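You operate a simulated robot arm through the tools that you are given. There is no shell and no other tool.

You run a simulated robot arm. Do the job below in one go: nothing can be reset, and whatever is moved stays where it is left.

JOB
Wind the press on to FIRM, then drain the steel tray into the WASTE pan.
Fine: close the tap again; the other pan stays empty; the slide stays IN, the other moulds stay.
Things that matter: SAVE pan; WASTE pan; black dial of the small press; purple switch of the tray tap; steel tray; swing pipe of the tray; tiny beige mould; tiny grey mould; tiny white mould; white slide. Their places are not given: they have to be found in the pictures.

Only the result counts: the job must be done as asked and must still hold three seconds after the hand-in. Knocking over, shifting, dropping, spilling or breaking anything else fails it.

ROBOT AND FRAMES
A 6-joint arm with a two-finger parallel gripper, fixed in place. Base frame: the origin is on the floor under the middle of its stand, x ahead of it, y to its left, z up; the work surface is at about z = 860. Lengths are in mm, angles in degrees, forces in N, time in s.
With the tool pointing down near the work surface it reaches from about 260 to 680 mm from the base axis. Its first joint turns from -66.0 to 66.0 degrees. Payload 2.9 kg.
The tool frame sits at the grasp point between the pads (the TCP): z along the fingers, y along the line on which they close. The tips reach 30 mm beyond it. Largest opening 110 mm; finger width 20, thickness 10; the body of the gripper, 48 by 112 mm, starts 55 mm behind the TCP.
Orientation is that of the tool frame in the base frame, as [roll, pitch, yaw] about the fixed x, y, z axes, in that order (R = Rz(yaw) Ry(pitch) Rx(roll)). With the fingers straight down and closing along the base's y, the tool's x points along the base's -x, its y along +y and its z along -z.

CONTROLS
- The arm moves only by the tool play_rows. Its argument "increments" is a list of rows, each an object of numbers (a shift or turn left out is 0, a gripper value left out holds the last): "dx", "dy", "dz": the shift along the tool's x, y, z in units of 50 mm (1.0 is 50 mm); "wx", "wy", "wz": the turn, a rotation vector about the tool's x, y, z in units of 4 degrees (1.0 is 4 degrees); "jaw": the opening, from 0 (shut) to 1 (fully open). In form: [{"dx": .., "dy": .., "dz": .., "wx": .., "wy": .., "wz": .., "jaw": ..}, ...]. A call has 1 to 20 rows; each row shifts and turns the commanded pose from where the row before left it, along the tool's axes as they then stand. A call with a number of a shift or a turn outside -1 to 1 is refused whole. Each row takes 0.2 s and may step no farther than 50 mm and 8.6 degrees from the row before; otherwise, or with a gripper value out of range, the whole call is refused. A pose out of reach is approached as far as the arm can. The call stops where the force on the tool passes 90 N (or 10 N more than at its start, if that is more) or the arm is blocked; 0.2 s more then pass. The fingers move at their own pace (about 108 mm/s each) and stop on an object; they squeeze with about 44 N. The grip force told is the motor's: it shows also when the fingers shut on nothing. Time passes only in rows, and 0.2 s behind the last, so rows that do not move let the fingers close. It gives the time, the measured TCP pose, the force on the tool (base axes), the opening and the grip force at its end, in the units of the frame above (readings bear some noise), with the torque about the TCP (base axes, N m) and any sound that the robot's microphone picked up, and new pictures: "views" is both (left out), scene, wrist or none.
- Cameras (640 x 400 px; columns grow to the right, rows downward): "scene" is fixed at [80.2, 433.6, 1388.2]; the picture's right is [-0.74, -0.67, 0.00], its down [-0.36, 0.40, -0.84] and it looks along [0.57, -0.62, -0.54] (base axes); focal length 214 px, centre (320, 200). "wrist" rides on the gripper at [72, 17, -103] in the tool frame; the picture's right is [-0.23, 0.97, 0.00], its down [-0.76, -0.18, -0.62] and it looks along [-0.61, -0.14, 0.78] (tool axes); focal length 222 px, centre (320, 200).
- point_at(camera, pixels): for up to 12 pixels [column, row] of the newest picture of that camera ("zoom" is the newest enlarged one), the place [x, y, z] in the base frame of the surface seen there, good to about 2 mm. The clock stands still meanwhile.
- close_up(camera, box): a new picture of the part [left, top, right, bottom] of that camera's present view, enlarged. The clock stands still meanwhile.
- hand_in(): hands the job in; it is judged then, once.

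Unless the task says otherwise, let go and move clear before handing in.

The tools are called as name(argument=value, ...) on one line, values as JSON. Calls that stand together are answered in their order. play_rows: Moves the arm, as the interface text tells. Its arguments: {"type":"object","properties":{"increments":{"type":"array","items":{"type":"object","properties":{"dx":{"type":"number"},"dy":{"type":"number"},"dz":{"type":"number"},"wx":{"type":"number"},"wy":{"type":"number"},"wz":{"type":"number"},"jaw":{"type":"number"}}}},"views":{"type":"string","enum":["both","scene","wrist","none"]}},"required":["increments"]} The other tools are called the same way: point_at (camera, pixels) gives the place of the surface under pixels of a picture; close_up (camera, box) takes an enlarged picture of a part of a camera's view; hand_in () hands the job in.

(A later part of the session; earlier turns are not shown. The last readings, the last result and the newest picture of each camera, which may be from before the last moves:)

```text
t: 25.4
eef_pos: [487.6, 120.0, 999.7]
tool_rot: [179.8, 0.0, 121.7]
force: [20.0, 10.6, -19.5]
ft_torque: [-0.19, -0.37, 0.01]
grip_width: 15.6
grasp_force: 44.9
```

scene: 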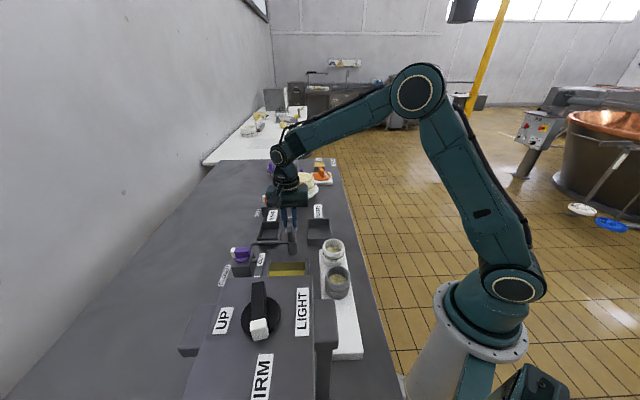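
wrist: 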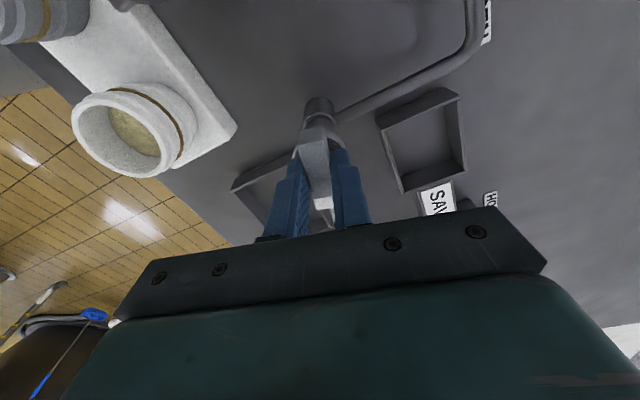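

Forces grow modestly (20,11,−20 N), so I'll shift about 1.7 mm to relieve them and continue turning.

play_rows(increments=[{"dx": -0.002, "dy": 0.034, "dz": 0.012}, {"wz": 0.75}, {"wz": 0.75}, {"wz": 0.75}, {"wz": 0.75}], views="wrist")

```text
t: 26.6
eef_pos: [488.3, 120.5, 998.2]
tool_rot: [180.0, 0.0, 109.7]
force: [10.3, 7.5, -12.3]
ft_torque: [-0.61, -0.56, 0.03]
grip_width: 15.8
grasp_force: 45.1
```

wrist: 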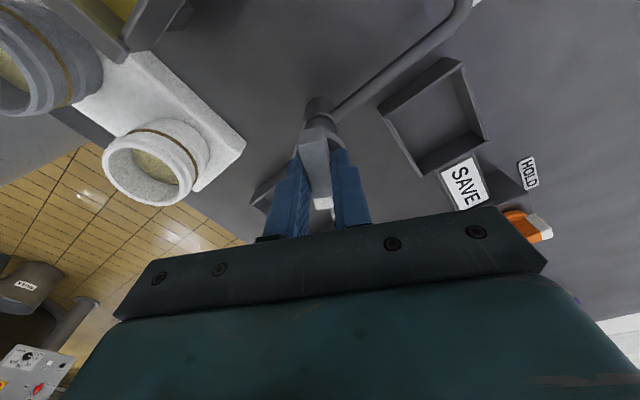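

24° turned so far with acceptable forces. Continuing with a small correction.

play_rows(increments=[{"dx": 0.005, "dy": 0.021, "dz": 0.006}, {"wz": 0.75}, {"wz": 0.75}, {"wz": 0.75}, {"wz": 0.75}, {"wz": 0.75}], views="wrist")

```text
t: 28.0
eef_pos: [487.6, 120.6, 999.4]
tool_rot: [-179.9, 0.0, 94.6]
force: [-13.4, 3.2, -0.2]
ft_torque: [0.79, 0.18, 0.01]
grip_width: 15.9
grasp_force: 45.5
```

wrist: 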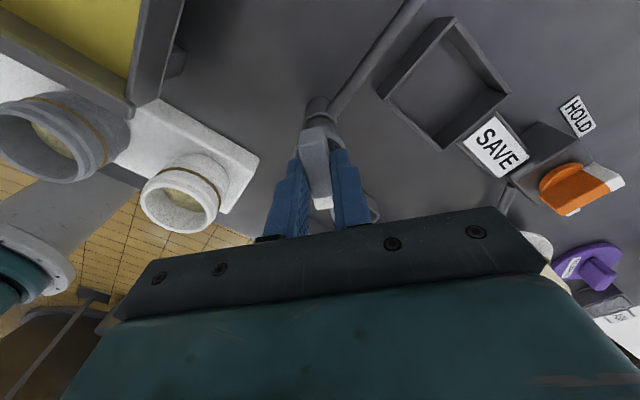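

39° turned. I'll correct by 1 mm and turn the last 13°.

play_rows(increments=[{"dx": 0.005, "dy": -0.02}, {"wz": 0.81}, {"wz": 0.81}, {"wz": 0.81}, {"wz": 0.82}, {}], views="both")

```text
t: 29.4
eef_pos: [487.5, 119.9, 999.2]
tool_rot: [-179.9, 0.1, 81.7]
force: [-5.5, -1.1, -9.1]
ft_torque: [0.47, 0.12, 1.13]
grip_width: 16.8
grasp_force: 44.9
```

scene: 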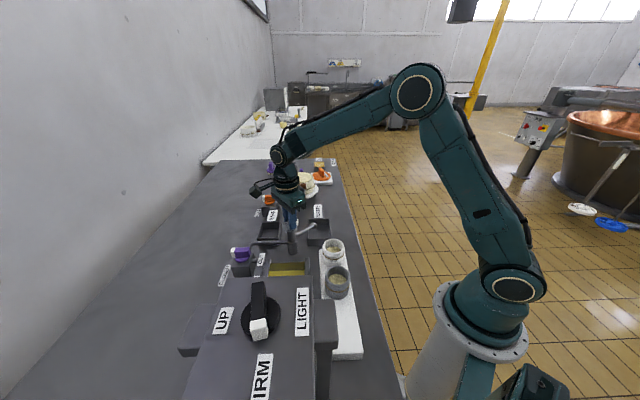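
wrist: 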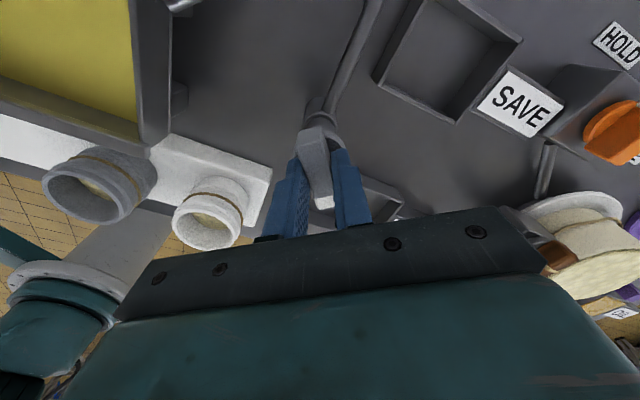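

The z-torque jumped to 1.13 N m, so the pipe has met its end stop. I'll let go, lift, and check where the spout points.

play_rows(increments=[{"jaw": 0.5}, {"jaw": 0.5}, {"dz": -0.6}, {"dz": -0.9}, {"dz": -0.9}, {"dz": -0.9}, {"dz": -0.7}], views="both")

```text
t: 31.0
eef_pos: [487.8, 118.3, 1199.3]
tool_rot: [179.9, 0.0, 81.7]
force: [0.0, -0.1, -0.2]
ft_torque: [-0.01, -0.01, 0.0]
grip_width: 55.0
grasp_force: 0.0
```

scene: 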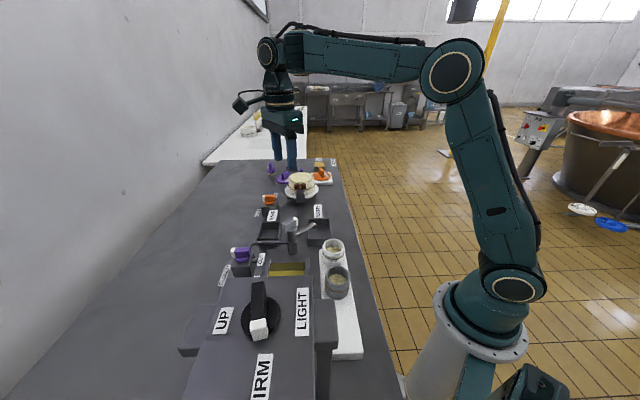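
wrist: 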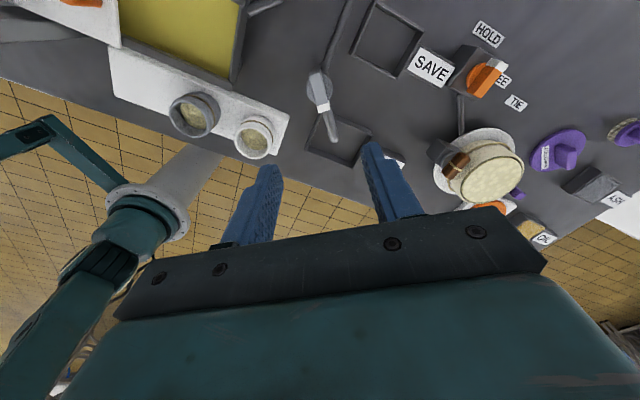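

close_up(camera="wrist", box=[270, 60, 410, 180])

close_up(camera="scene", box=[220, 190, 350, 280])

point_at(camera="wrist", pixels=[[334, 136], [332, 128], [320, 83], [327, 110], [345, 135]])

```text
3.33 times, centred on (340, 120) of wrist
```

zoom: 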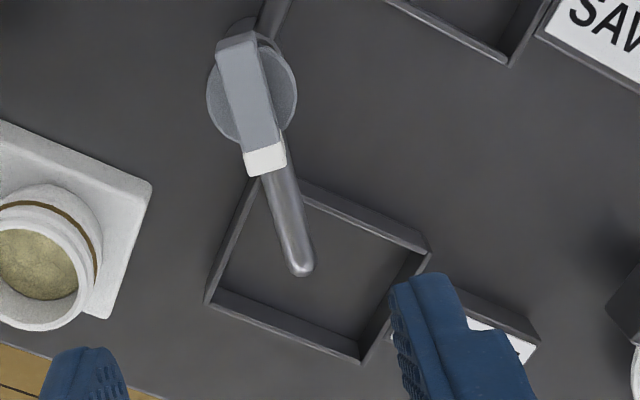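

```text
4.44 times, centred on (285, 235) of scene
```

zoom: 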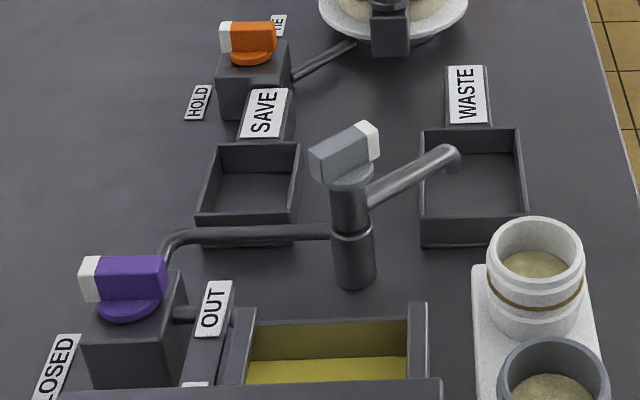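

```text
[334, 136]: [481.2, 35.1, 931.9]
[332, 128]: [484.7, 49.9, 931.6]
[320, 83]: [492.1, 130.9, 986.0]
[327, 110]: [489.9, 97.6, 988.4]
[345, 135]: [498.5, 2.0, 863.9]
```

The spout tip is now at (482,35,932), over the WASTE pan (centre about (480,1)), well inside its rim. Next I'll move above the purple tap and start turning the wrist for it.

play_rows(increments=[{"dx": 0.7625, "dy": 0.0305}, {"dx": 0.7625, "dy": 0.0305}, {"dx": 0.7625, "dy": 0.0305}, {"dx": 0.7625, "dy": 0.0305}, {"wz": -1}, {"wz": -1}, {"wz": -1}, {"wz": -1}, {"wz": -1}, {"wz": -1}, {"wz": -1}, {"wz": -1}, {"wz": -1}, {"wz": -1}, {"wz": -1}, {"wz": -1}, {"wz": -1}, {"wz": -1}, {"wz": -1}], views="both")

```text
t: 35.0
eef_pos: [517.0, 271.1, 1200.1]
tool_rot: [179.9, 0.0, 141.7]
force: [-0.5, 0.3, -0.6]
ft_torque: [-0.04, 0.01, -0.03]
grip_width: 55.0
grasp_force: 0.0
```

scene: 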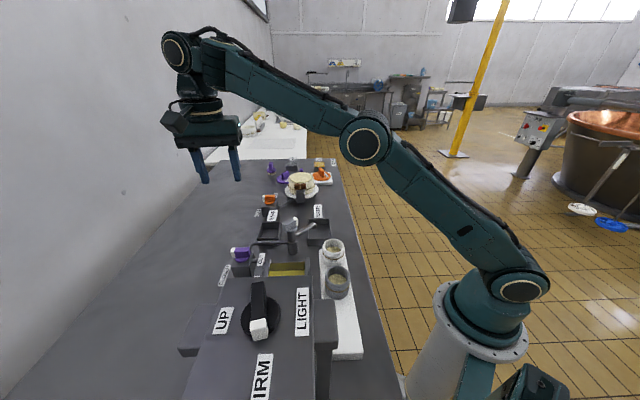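
wrist: 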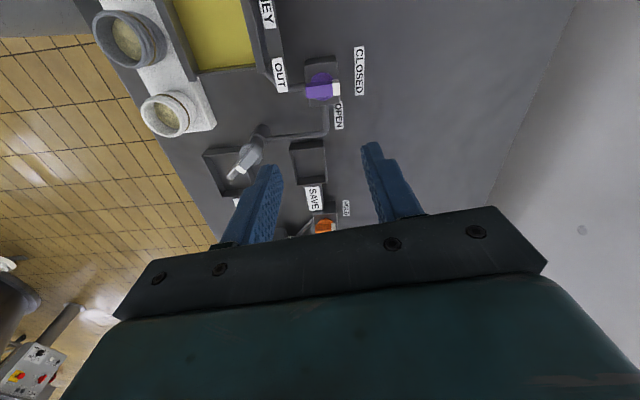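

The purple tap is now at (322,88) with its white end toward CLOSED (right) and OPEN below it. I'll enlarge and measure the handle.

close_up(camera="wrist", box=[270, 40, 390, 140])

point_at(camera="wrist", pixels=[[359, 70], [338, 116], [280, 75], [267, 12], [220, 30]])

```text
4.00 times, centred on (330, 90) of wrist
```

zoom: 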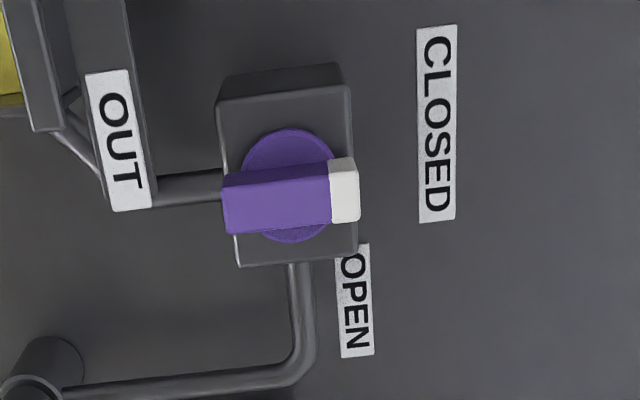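

```text
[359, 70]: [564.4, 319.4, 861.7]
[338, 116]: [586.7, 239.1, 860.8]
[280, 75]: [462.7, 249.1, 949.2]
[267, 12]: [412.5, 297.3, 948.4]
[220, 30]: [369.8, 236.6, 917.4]
```

point_at(camera="zoom", pixels=[[243, 165], [333, 150], [288, 130], [260, 142], [315, 135], [265, 235], [322, 232], [295, 241], [230, 190], [230, 230], [325, 165], [325, 220]])

point_at(camera="zoom", pixels=[[334, 162], [355, 162], [336, 220], [357, 217], [280, 200], [345, 190], [255, 205], [310, 195], [240, 260], [352, 252], [222, 105], [346, 90]])

```text
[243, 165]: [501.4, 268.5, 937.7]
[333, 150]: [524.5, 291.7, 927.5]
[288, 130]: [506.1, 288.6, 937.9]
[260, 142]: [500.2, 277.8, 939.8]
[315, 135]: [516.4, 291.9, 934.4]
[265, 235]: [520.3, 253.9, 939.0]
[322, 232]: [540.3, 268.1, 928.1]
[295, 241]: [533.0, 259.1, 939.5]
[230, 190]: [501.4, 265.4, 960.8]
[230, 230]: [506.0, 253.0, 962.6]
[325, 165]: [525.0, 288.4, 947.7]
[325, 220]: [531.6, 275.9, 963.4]
```

```text
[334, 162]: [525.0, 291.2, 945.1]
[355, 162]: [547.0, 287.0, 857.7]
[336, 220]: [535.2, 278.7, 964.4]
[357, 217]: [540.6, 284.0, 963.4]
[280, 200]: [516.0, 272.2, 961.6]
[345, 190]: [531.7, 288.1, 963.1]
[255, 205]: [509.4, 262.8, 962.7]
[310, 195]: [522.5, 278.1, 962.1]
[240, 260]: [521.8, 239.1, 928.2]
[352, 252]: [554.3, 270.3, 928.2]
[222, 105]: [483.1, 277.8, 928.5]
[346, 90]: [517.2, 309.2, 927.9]
```

The tap axis is at (519.2,273.3), disc top z 939, handle top z 963, handle direction about 45° toward CLOSED; OPEN is clockwise from it. I'll rotate the wrist to straddle the handle.

play_rows(increments=[{"wz": -1}, {"wz": -1}, {"wz": -1}, {"wz": -1}, {"wz": -1}, {"wz": -1}, {"wz": -1}, {"wz": -1}, {"wz": -1}, {"wz": -1}, {"wz": -1}, {"wz": -1}, {"wz": -1}, {"wz": -1}, {"wz": -1}, {"wz": -1}, {"wz": -1}, {"wz": -1}, {"wz": -1}, {"wz": -1}], views="wrist")

```text
t: 39.2
eef_pos: [516.2, 269.1, 1199.0]
tool_rot: [179.9, 0.0, -138.3]
force: [-0.2, 0.0, -0.9]
ft_torque: [-0.02, 0.01, 0.01]
grip_width: 55.0
grasp_force: 0.0
```

wrist: 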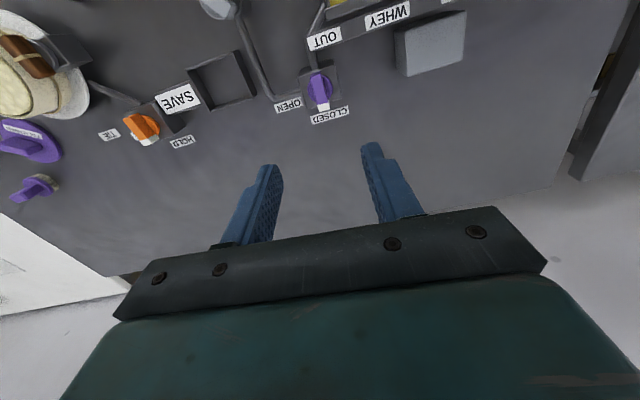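

The wrist reached yaw −138°. I'll enlarge the tap from here to fix the handle's angle.

close_up(camera="wrist", box=[270, 50, 370, 130])

```text
5.00 times, centred on (320, 90) of wrist
```

zoom: 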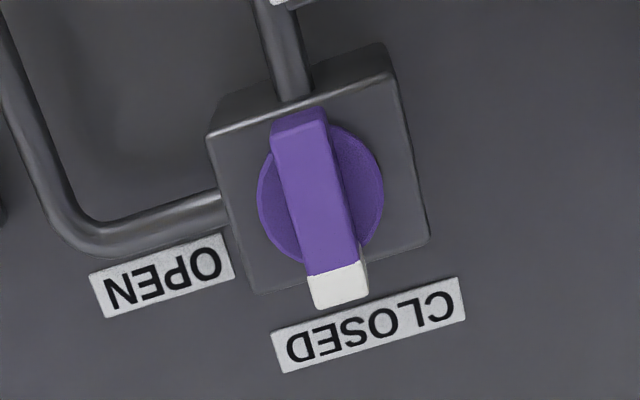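

point_at(camera="zoom", pixels=[[275, 130], [325, 125], [315, 302], [365, 290], [312, 270], [358, 260], [260, 195], [382, 190], [262, 165], [375, 155], [285, 245], [375, 225]])

point_at(camera="zoom", pixels=[[208, 135], [388, 75], [255, 288], [425, 238], [300, 135], [340, 285], [320, 200], [160, 275], [370, 325]])

```text
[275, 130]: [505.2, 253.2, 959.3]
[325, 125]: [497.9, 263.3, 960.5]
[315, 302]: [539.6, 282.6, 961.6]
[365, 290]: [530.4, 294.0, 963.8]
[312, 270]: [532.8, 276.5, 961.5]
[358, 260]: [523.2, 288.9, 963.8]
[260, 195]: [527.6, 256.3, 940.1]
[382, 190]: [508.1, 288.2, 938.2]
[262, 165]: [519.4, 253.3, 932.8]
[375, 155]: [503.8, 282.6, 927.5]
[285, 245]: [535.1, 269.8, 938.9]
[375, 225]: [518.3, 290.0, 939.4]
```

```text
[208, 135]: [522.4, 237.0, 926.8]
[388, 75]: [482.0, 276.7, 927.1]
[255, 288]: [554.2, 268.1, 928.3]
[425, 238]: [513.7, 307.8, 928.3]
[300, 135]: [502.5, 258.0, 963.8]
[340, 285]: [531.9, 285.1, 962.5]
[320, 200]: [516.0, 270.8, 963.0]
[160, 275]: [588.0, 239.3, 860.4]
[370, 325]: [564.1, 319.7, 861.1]
```

The handle lies at about 42° and its centre is near (518.3,273). I'll correct yaw slightly, shift, and come down to z≈1060 for a last check.

play_rows(increments=[{"dx": -0.062, "dy": 0.03, "wz": -0.22}, {"dz": 0.9}, {"dz": 0.9}, {"dz": 0.7}, {"dz": 0.3}, {}], views="wrist")

close_up(camera="wrist", box=[270, 80, 370, 170])

```text
t: 40.6
eef_pos: [517.7, 275.3, 1061.6]
tool_rot: [179.9, 0.0, -137.5]
force: [0.4, 0.8, -0.2]
ft_torque: [0.02, -0.03, -0.04]
grip_width: 55.0
grasp_force: 0.0
```

wrist: 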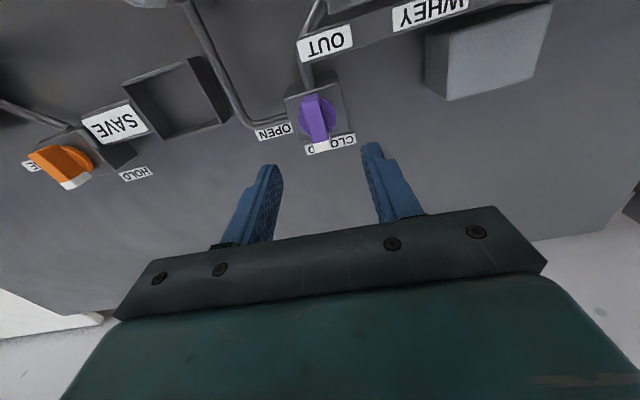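

```text
4.44 times, centred on (320, 125) of wrist
```

zoom: 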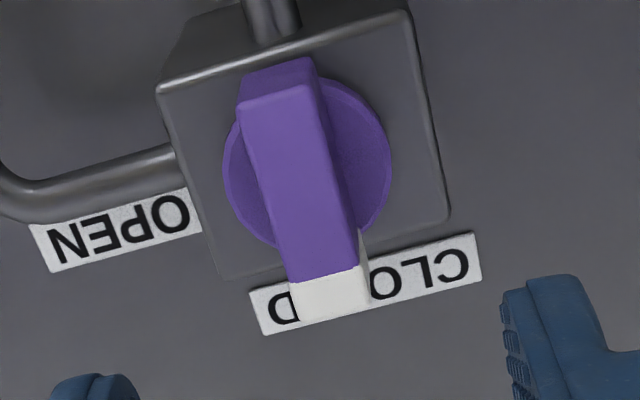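

The handle's centre projects at (316.6,125.7), right where earlier good grasps had theirs. I'll descend 85 mm and close.

play_rows(increments=[{"dz": 0.6}, {"dz": 0.5}, {"dz": 0.35}, {"dz": 0.25}, {}, {"jaw": 0}, {"jaw": 0}, {"jaw": 0}], views="both")

```text
t: 42.4
eef_pos: [519.7, 272.1, 973.2]
tool_rot: [-179.9, 0.1, -137.8]
force: [11.7, -16.4, -3.4]
ft_torque: [0.17, -0.67, -0.02]
grip_width: 15.9
grasp_force: 43.9
```

scene: 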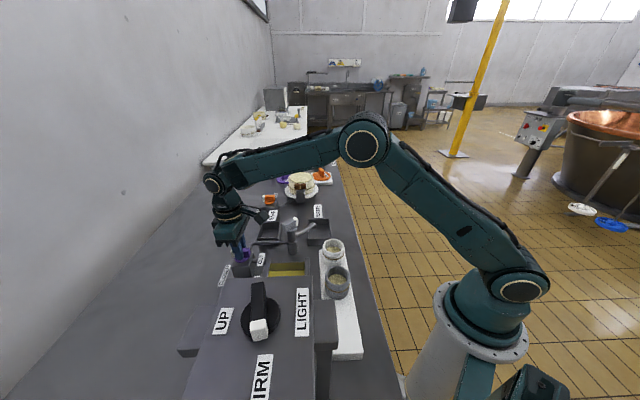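
wrist: 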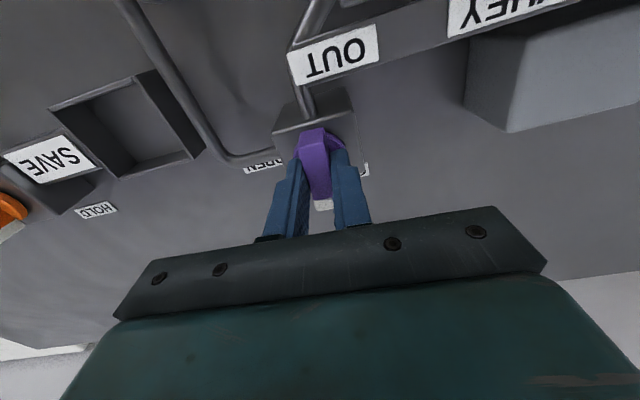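

Gripped; a 20 N side force shows I'm about 1.6 mm off along the closing line. I'll relieve that and start opening clockwise.

play_rows(increments=[{"dy": -0.03}, {}, {"wz": 0.75}, {"wz": 0.75}, {"wz": 0.75}, {"wz": 0.75}], views="both")

```text
t: 43.8
eef_pos: [520.2, 272.7, 973.6]
tool_rot: [-180.0, -0.1, -149.6]
force: [20.7, -9.9, -14.3]
ft_torque: [-0.61, 0.45, -0.02]
grip_width: 15.5
grasp_force: 45.0
```

scene: 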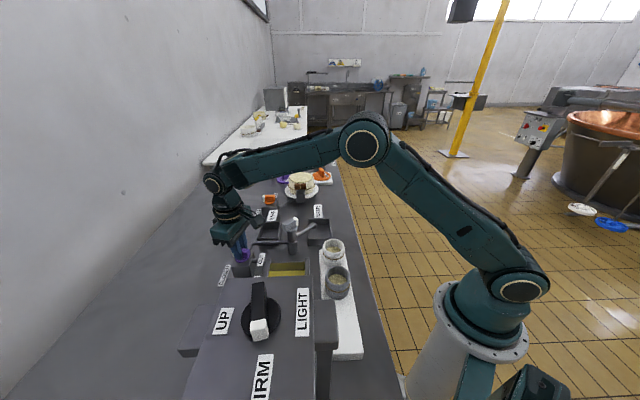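
wrist: 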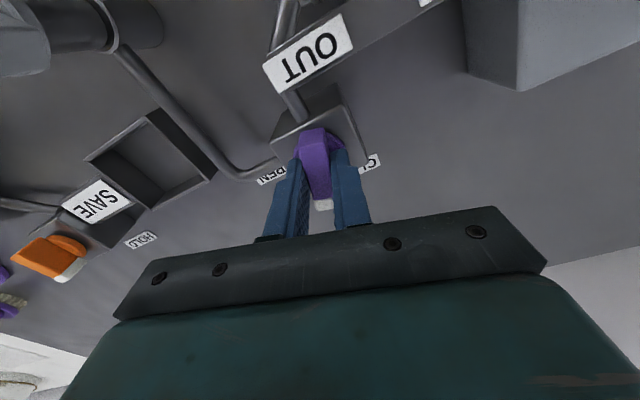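

The handle follows (12°). I'll correct about 1.8 mm for the side force and keep turning.

play_rows(increments=[{"dx": -0.02, "dy": -0.03, "dz": 0.01}, {"wz": 0.75}, {"wz": 0.75}, {"wz": 0.75}, {"wz": 0.75}, {"wz": 0.75}, {"wz": 0.75}], views="both")

```text
t: 45.4
eef_pos: [519.6, 271.8, 973.7]
tool_rot: [-179.8, -0.3, -167.4]
force: [-15.3, -1.2, -16.0]
ft_torque: [0.33, -0.61, -0.03]
grip_width: 15.7
grasp_force: 44.8
```

scene: 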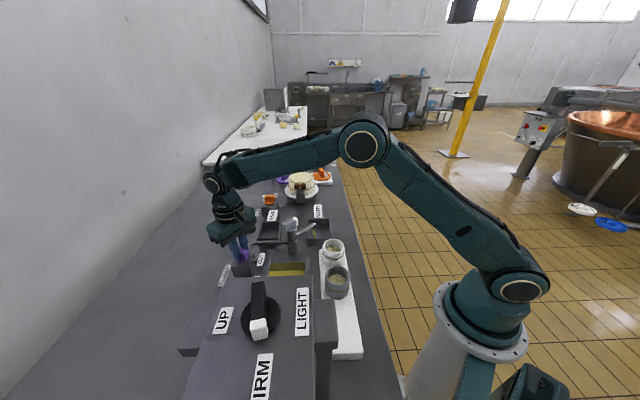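
wrist: 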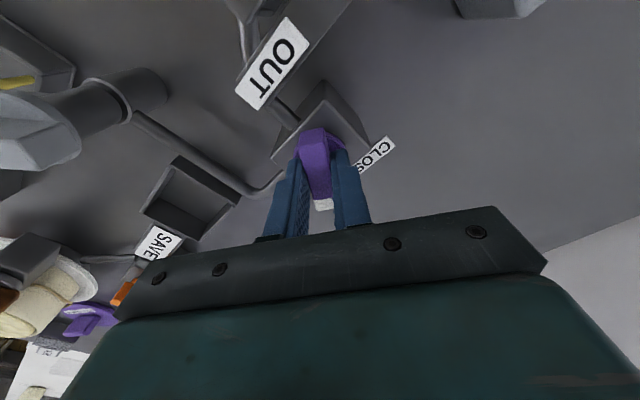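

30° turned, and something yellow shows near (18,82) in the wrist view by the WASTE pan. I'll check that close up.

close_up(camera="wrist", box=[0, 30, 180, 190])

close_up(camera="scene", box=[220, 190, 350, 280])

```text
2.50 times, centred on (90, 110) of wrist
```

zoom: 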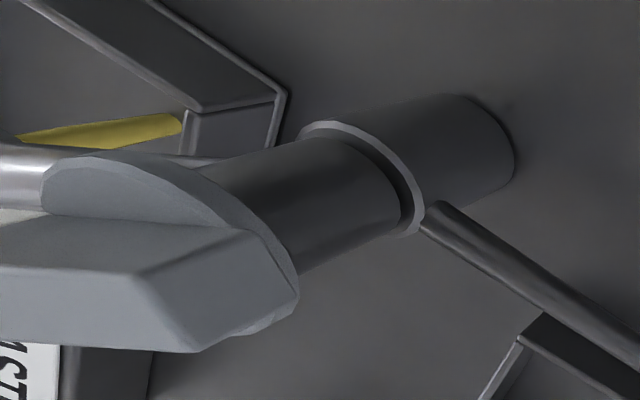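

```text
4.44 times, centred on (285, 235) of scene
```

zoom: 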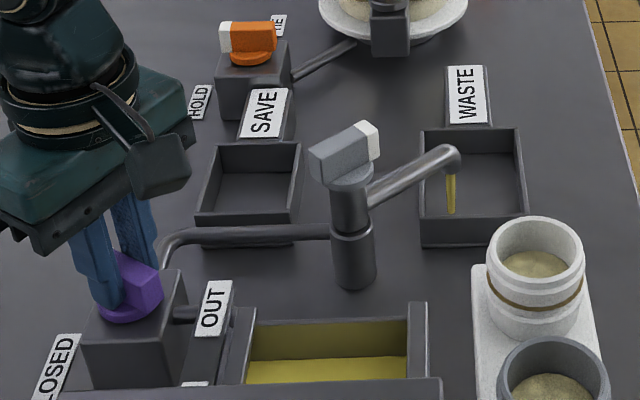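

A yellow stream is falling from the spout into the WASTE pan. I'll open the tap further with a small correction.

play_rows(increments=[{"dx": 0.023, "dy": 0.005, "dz": 0.008}, {"wz": 0.75}, {"wz": 0.75}, {"wz": 0.75}, {"wz": 0.75}, {"wz": 0.75}, {"wz": 0.75}], views="scene")

close_up(camera="scene", box=[220, 190, 350, 280])

```text
t: 47.0
eef_pos: [518.5, 272.0, 974.2]
tool_rot: [-180.0, 0.2, 174.6]
force: [-10.6, 7.7, -7.0]
ft_torque: [0.07, -1.15, 0.01]
grip_width: 15.9
grasp_force: 45.3
```

scene: 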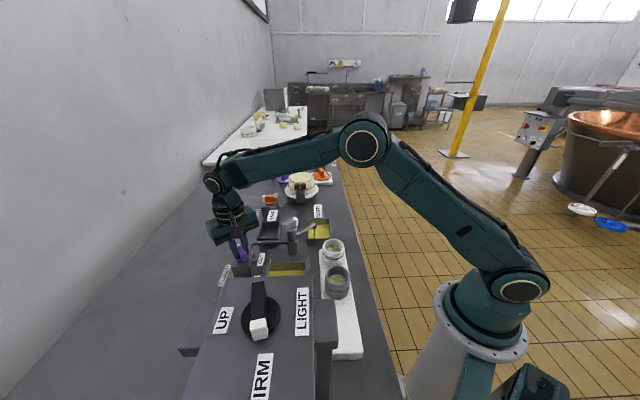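

```text
4.44 times, centred on (285, 235) of scene
```

zoom: 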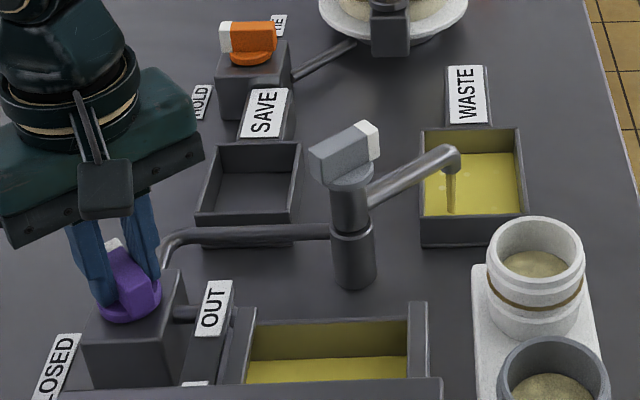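

The WASTE pan is filling. I'll check the liquid heights of the pan and tray to see that it won't overflow.

point_at(camera="scene", pixels=[[323.3, 231.6], [326, 226], [287.3, 273.3], [293, 272], [318, 241], [290, 263]])

```text
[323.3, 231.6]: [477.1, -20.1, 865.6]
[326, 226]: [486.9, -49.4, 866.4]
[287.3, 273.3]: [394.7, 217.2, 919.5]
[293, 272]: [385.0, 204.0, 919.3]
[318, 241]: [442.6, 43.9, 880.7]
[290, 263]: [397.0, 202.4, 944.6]
```

Pan surface is only about 866 so far (rim 890). I'll open further toward OPEN while watching torque.

play_rows(increments=[{"dx": 0.017, "dy": 0.01, "dz": 0.004}, {"wz": 0.75}, {"wz": 0.75}, {"wz": 0.75}, {"wz": 0.75}, {"wz": 0.75}, {"wz": 0.75}], views="both")

point_at(camera="scene", pixels=[[323.3, 231.6], [326, 226], [287.3, 273.3], [293, 272]])

close_up(camera="scene", box=[220, 190, 350, 280])

```text
t: 48.6
eef_pos: [519.5, 272.6, 973.8]
tool_rot: [179.8, 0.2, 156.4]
force: [11.7, 9.8, 1.6]
ft_torque: [0.31, 0.94, 0.0]
grip_width: 16.0
grasp_force: 45.1
```

scene: 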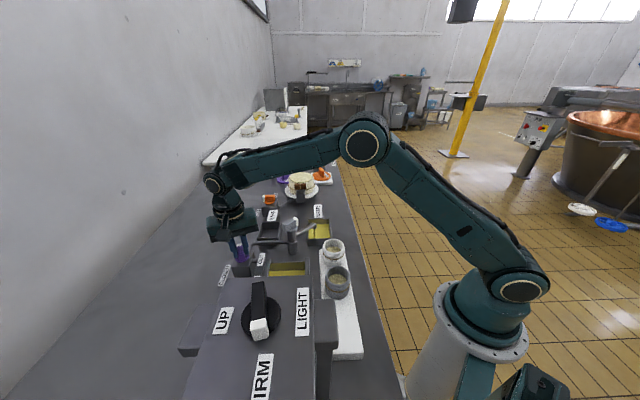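
wrist: 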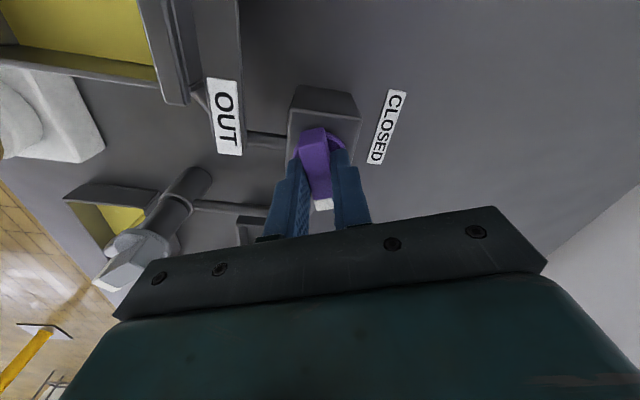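

```text
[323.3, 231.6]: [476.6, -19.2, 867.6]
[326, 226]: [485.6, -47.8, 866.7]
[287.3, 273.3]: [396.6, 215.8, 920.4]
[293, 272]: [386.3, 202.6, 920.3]
```

```text
4.44 times, centred on (285, 235) of scene
```

zoom: 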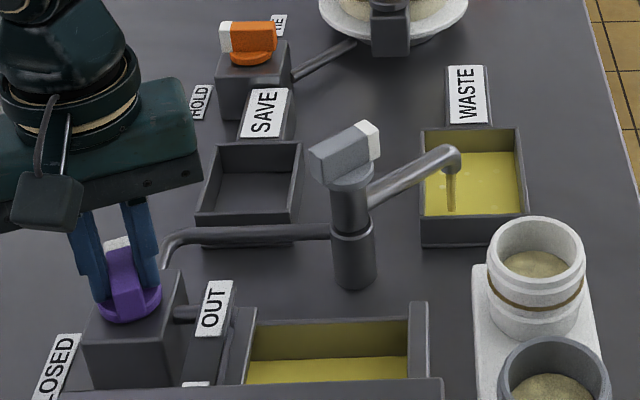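

The flow continues; 66° turned so far. I'll turn on until it stops at OPEN.

play_rows(increments=[{"dx": -0.01, "dy": 0.022}, {"wz": 0.75}, {"wz": 0.75}, {"wz": 0.75}, {"wz": 0.75}], views="wrist")

point_at(camera="scene", pixels=[[323.3, 231.6], [326, 226], [287.3, 273.3], [293, 272]])

```text
t: 49.8
eef_pos: [519.2, 273.1, 973.3]
tool_rot: [180.0, 0.1, 144.2]
force: [11.0, -3.1, 7.7]
ft_torque: [0.49, 0.98, 0.0]
grip_width: 16.0
grasp_force: 45.0
```

wrist: 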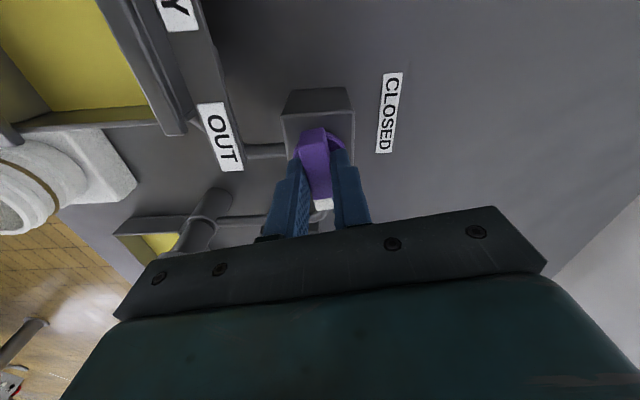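

```text
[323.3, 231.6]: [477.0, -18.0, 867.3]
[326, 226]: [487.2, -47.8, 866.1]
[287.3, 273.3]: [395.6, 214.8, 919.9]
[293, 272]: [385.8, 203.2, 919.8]
```

78° turned with no stop yet. I'll turn to about 87° and let it run for a couple of seconds.

play_rows(increments=[{"dx": -0.017, "dy": 0.007, "dz": -0.01}, {"wz": 0.75}, {"wz": 0.75}, {"wz": 0.75}, {}, {}, {}, {}, {}, {}, {}, {}, {}, {}], views="both")

point_at(camera="scene", pixels=[[323.3, 231.6], [326, 226], [287.3, 273.3], [293, 272]])

close_up(camera="scene", box=[220, 190, 350, 280])

```text
t: 52.8
eef_pos: [518.1, 273.2, 972.9]
tool_rot: [-179.8, -0.1, 135.5]
force: [-14.5, -15.9, 2.2]
ft_torque: [-0.13, 0.03, 0.03]
grip_width: 15.4
grasp_force: 44.5
```

scene: 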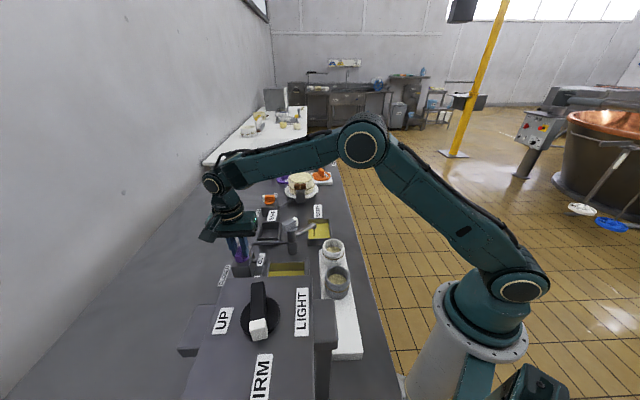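
wrist: 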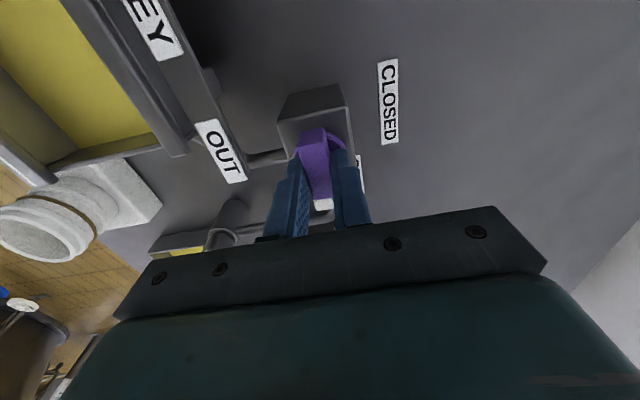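

```text
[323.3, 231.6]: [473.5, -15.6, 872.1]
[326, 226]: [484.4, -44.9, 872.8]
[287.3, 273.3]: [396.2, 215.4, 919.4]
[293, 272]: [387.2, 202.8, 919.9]
```

```text
4.44 times, centred on (285, 235) of scene
```

zoom: 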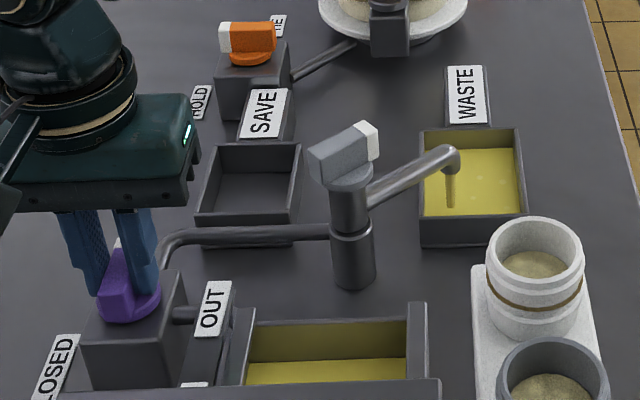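

The pan has risen to about 872 while the tray surface still reads about 919.5. I'll measure the tray with the wrist camera too before deciding.

point_at(camera="wrist", pixels=[[60, 60], [90, 120], [30, 30], [20, 110], [100, 150], [160, 120]])

close_up(camera="wrist", box=[0, 0, 260, 190])

play_rows(increments=[{"dx": 0.0, "dy": -0.02}, {}, {}, {}, {}, {}], views="both")

point_at(camera="scene", pixels=[[323.3, 231.6], [326, 226], [287.3, 273.3], [293, 272]])

```text
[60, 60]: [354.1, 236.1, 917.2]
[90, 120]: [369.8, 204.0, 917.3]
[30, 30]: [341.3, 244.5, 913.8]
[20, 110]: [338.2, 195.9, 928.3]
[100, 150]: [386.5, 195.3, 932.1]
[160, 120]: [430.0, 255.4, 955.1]
```

```text
2.11 times, centred on (130, 95) of wrist
```

zoom: 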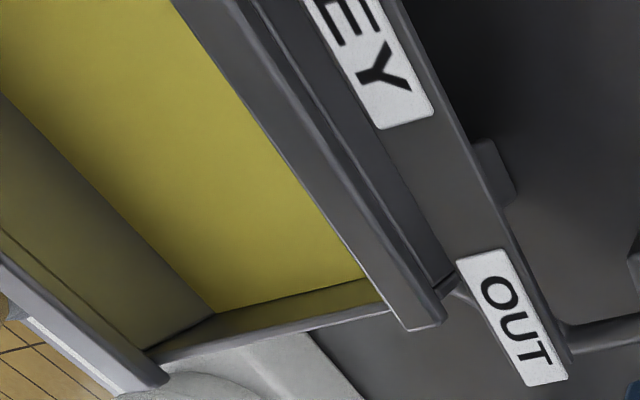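

```text
t: 54.2
eef_pos: [519.1, 273.1, 973.2]
tool_rot: [180.0, 0.1, 135.4]
force: [-0.1, -13.3, -6.2]
ft_torque: [-0.31, -0.02, -0.01]
grip_width: 15.8
grasp_force: 45.1
```

scene: 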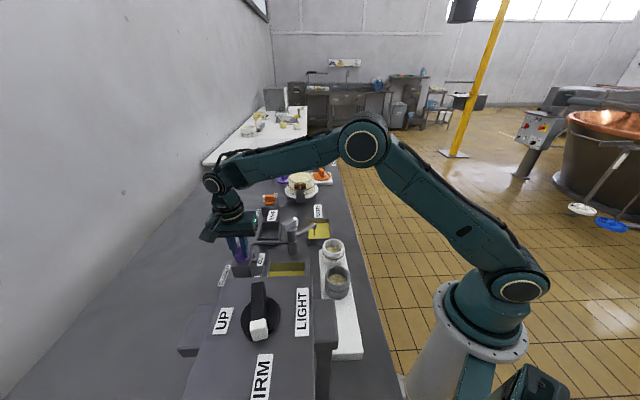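
wrist: 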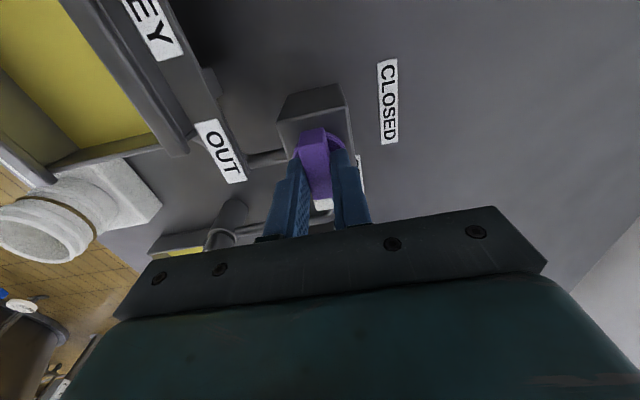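

```text
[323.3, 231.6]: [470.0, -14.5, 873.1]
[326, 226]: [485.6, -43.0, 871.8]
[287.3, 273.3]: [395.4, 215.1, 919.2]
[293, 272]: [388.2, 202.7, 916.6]
```

The tray shows roughly 917–919 and the pan about 872.5. I'll wait 4 more seconds and compare.

play_rows(increments=[{"dx": -0.01, "dy": -0.012}, {}, {}, {}, {}, {}, {}, {}, {}, {}, {}, {}, {}, {}, {}, {}, {}, {}, {}, {}], views="both")

point_at(camera="scene", pixels=[[323.3, 231.6], [326, 226], [320, 235], [287.3, 273.3], [293, 272], [280, 273]])

point_at(camera="wrist", pixels=[[60, 60], [90, 120], [30, 30], [80, 90]])

close_up(camera="scene", box=[220, 190, 350, 280])

```text
t: 58.4
eef_pos: [519.9, 273.4, 974.0]
tool_rot: [179.9, 0.2, 135.6]
force: [11.8, 18.4, -15.7]
ft_torque: [0.35, 0.02, 0.05]
grip_width: 15.8
grasp_force: 44.7
```

scene: 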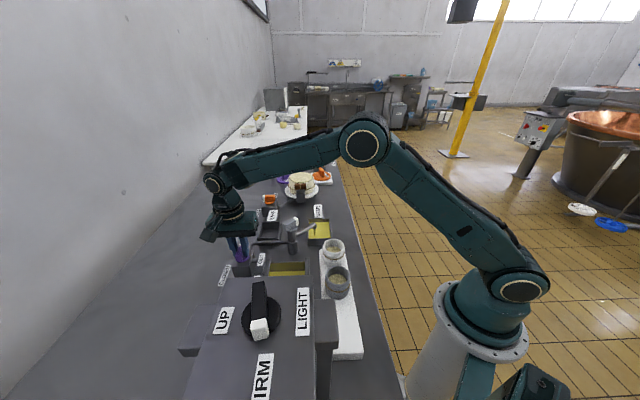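
wrist: 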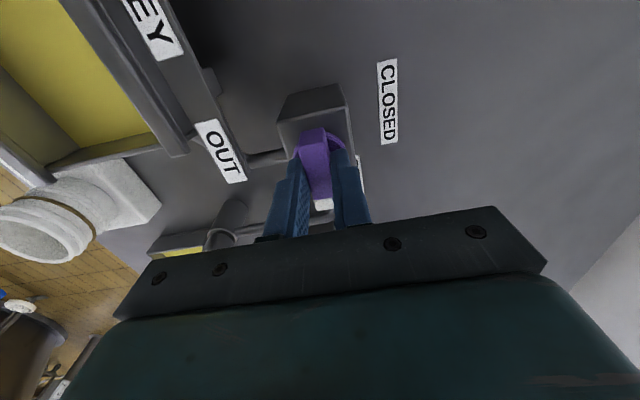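

```text
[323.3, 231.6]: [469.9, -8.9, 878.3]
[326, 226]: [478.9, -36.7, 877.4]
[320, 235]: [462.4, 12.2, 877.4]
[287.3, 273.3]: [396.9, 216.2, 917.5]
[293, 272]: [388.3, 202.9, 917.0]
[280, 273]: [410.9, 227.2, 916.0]
```

```text
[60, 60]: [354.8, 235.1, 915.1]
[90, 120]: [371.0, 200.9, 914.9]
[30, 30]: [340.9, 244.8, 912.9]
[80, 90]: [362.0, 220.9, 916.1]
```

```text
4.44 times, centred on (285, 235) of scene
```

zoom: 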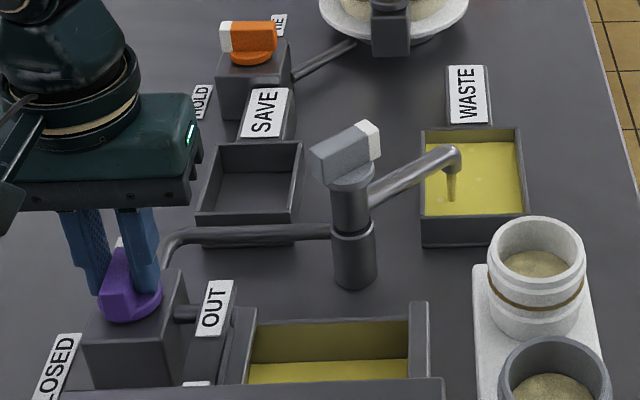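

The pan rises about 1.2 mm/s (877.5 now) and the tray falls slowly (about 916). I'll keep draining in shorter waits, watching the rim at about 890.

play_rows(increments=[{"dx": 0.004, "dy": 0.018, "dz": 0.006}, {}, {}, {}, {}, {}, {}, {}, {}, {}, {}, {}], views="both")

point_at(camera="scene", pixels=[[323.3, 231.6], [326, 226], [320, 235], [287.3, 273.3], [293, 272], [280, 273]])

point_at(camera="wrist", pixels=[[60, 60], [90, 120], [30, 30], [80, 90]])

close_up(camera="wrist", box=[0, 0, 260, 190])

```text
t: 61.0
eef_pos: [518.9, 272.4, 973.6]
tool_rot: [179.9, 0.1, 135.4]
force: [14.1, 4.7, 1.1]
ft_torque: [-0.08, -0.24, -0.01]
grip_width: 16.0
grasp_force: 45.1
```

scene: 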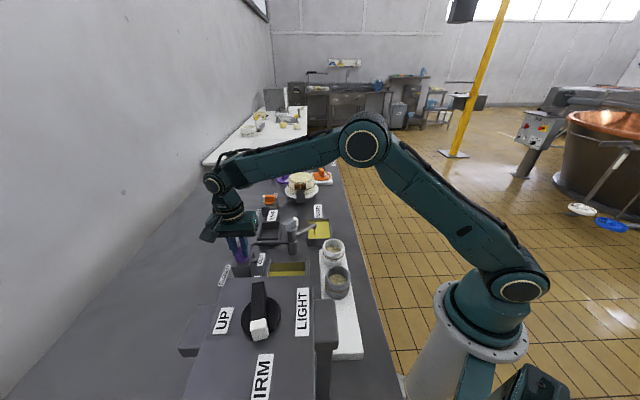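
wrist: 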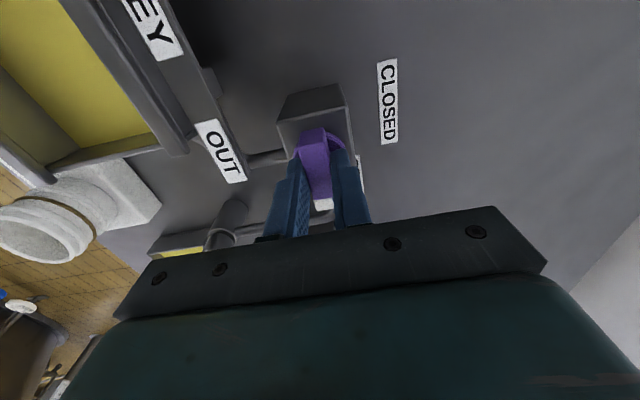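

```text
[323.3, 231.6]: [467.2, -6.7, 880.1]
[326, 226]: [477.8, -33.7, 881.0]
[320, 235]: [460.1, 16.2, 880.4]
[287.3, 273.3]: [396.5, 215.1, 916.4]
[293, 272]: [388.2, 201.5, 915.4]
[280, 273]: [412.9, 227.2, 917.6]
```

```text
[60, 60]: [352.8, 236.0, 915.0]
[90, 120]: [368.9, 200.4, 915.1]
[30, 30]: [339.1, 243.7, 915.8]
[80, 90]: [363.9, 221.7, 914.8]
```

```text
2.11 times, centred on (130, 95) of wrist
```

zoom: 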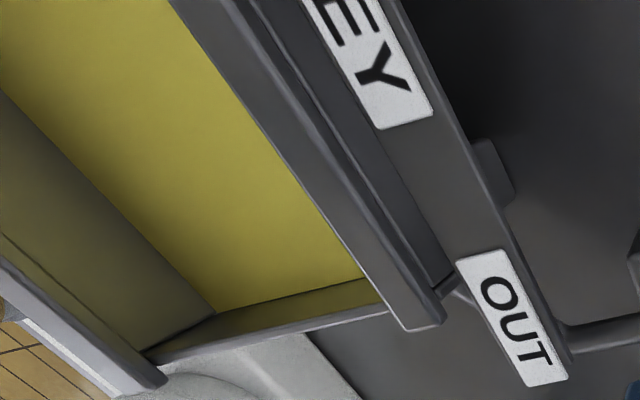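

Pan at 880.5, tray about 915. I'll go on 2 s at a time and watch the stream.

play_rows(increments=[{"dx": -0.006, "dy": 0.006}, {}, {}, {}, {}, {}, {}, {}, {}], views="both")

point_at(camera="scene", pixels=[[323.3, 231.6], [326, 226], [320, 235], [287.3, 273.3], [293, 272], [280, 273]])

point_at(camera="wrist", pixels=[[60, 60], [90, 120], [30, 30], [80, 90]])

close_up(camera="scene", box=[250, 200, 350, 280])

```text
t: 63.0
eef_pos: [519.7, 273.2, 973.5]
tool_rot: [180.0, 0.0, 135.4]
force: [10.7, 9.6, 1.1]
ft_torque: [0.37, 0.04, -0.04]
grip_width: 15.7
grasp_force: 45.1
```

scene: 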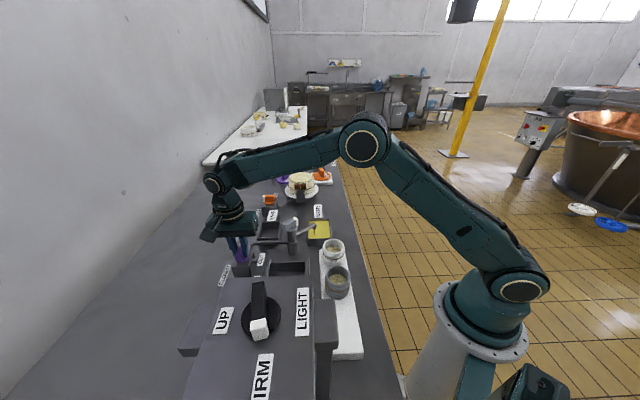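
wrist: 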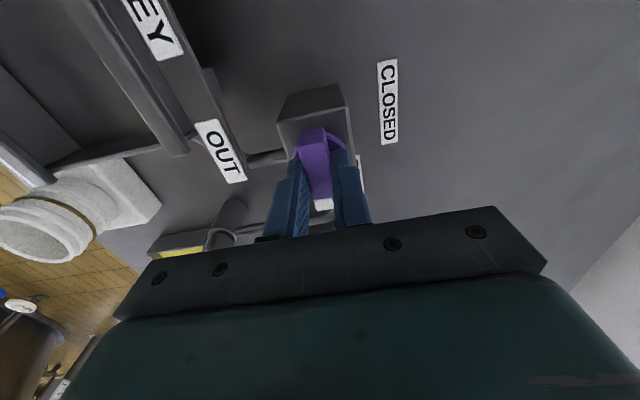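

```text
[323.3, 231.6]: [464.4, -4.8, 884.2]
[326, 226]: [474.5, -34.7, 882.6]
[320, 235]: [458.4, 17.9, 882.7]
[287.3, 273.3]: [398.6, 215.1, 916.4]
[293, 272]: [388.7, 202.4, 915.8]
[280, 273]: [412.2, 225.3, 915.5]
```

```text
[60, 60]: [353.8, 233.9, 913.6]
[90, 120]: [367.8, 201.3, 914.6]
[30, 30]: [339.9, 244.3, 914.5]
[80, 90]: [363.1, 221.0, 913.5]
```

```text
5.00 times, centred on (300, 240) of scene
```

zoom: 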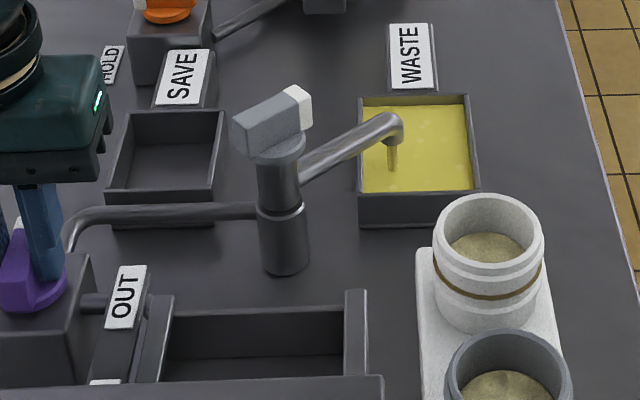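

The tray has run dry (no yellow left at (290,268)), pan at about 883, with a thin stream still at the spout. I'll wait one more second and then check.

play_rows(increments=[{"dx": -0.004, "dy": 0.012}, {}, {}, {}, {}, {}], views="both")

point_at(camera="scene", pixels=[[323.3, 231.6], [326, 226], [320, 235]])

close_up(camera="scene", box=[250, 200, 350, 280])

close_up(camera="wrist", box=[0, 0, 260, 260])

```text
t: 64.4
eef_pos: [519.9, 273.2, 973.1]
tool_rot: [-179.8, 0.1, 135.6]
force: [-15.8, 7.8, 11.3]
ft_torque: [0.79, 0.86, 0.02]
grip_width: 15.8
grasp_force: 44.7
```

scene: 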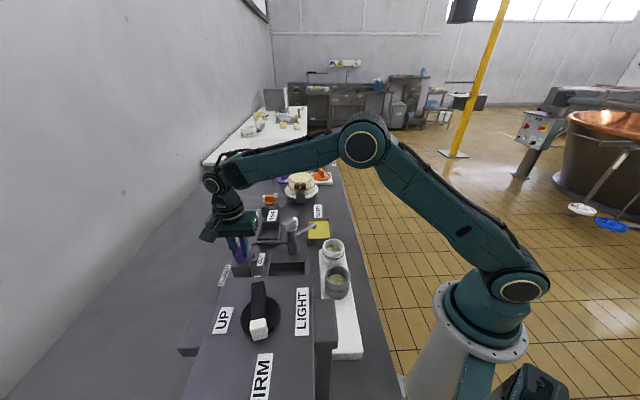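
wrist: 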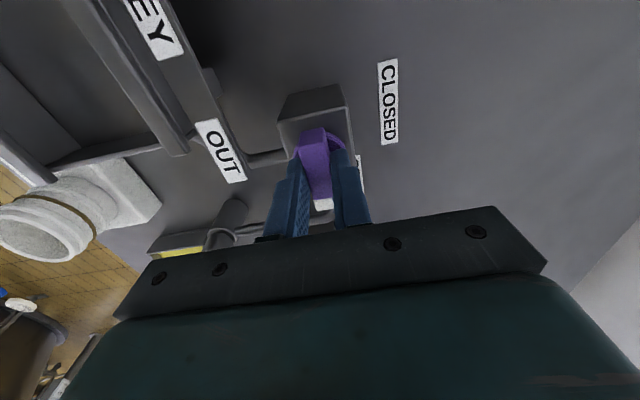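

```text
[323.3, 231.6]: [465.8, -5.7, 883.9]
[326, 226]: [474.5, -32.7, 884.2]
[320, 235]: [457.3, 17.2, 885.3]
```

```text
5.00 times, centred on (300, 240) of scene
```

zoom: 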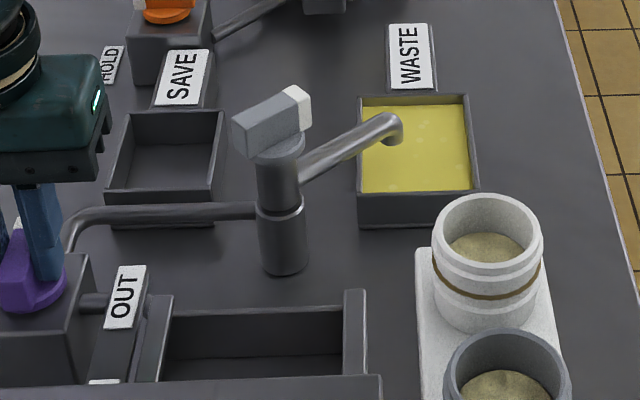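

```text
1.54 times, centred on (130, 130) of wrist
```

zoom: 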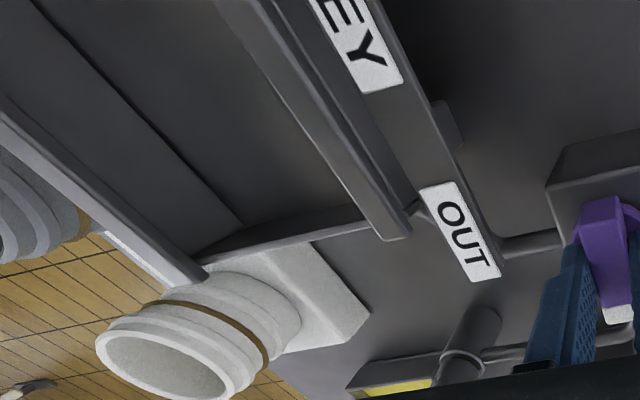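

The stream has stopped, the tray is dry and the pan holds at about 884, below its rim. Now I'll turn the tap back counter-clockwise toward CLOSED.

play_rows(increments=[{"dx": 0.012, "dz": -0.006}, {"wz": -0.75}, {"wz": -0.75}, {"wz": -0.75}, {"wz": -0.75}, {"wz": -0.75}, {"wz": -0.75}, {"wz": -0.75}], views="none")

```text
t: 66.2
eef_pos: [518.7, 272.6, 973.8]
tool_rot: [-179.8, -0.2, 156.5]
force: [-23.0, -5.3, -0.4]
ft_torque: [-0.19, -0.84, -0.01]
grip_width: 15.4
grasp_force: 44.8
```

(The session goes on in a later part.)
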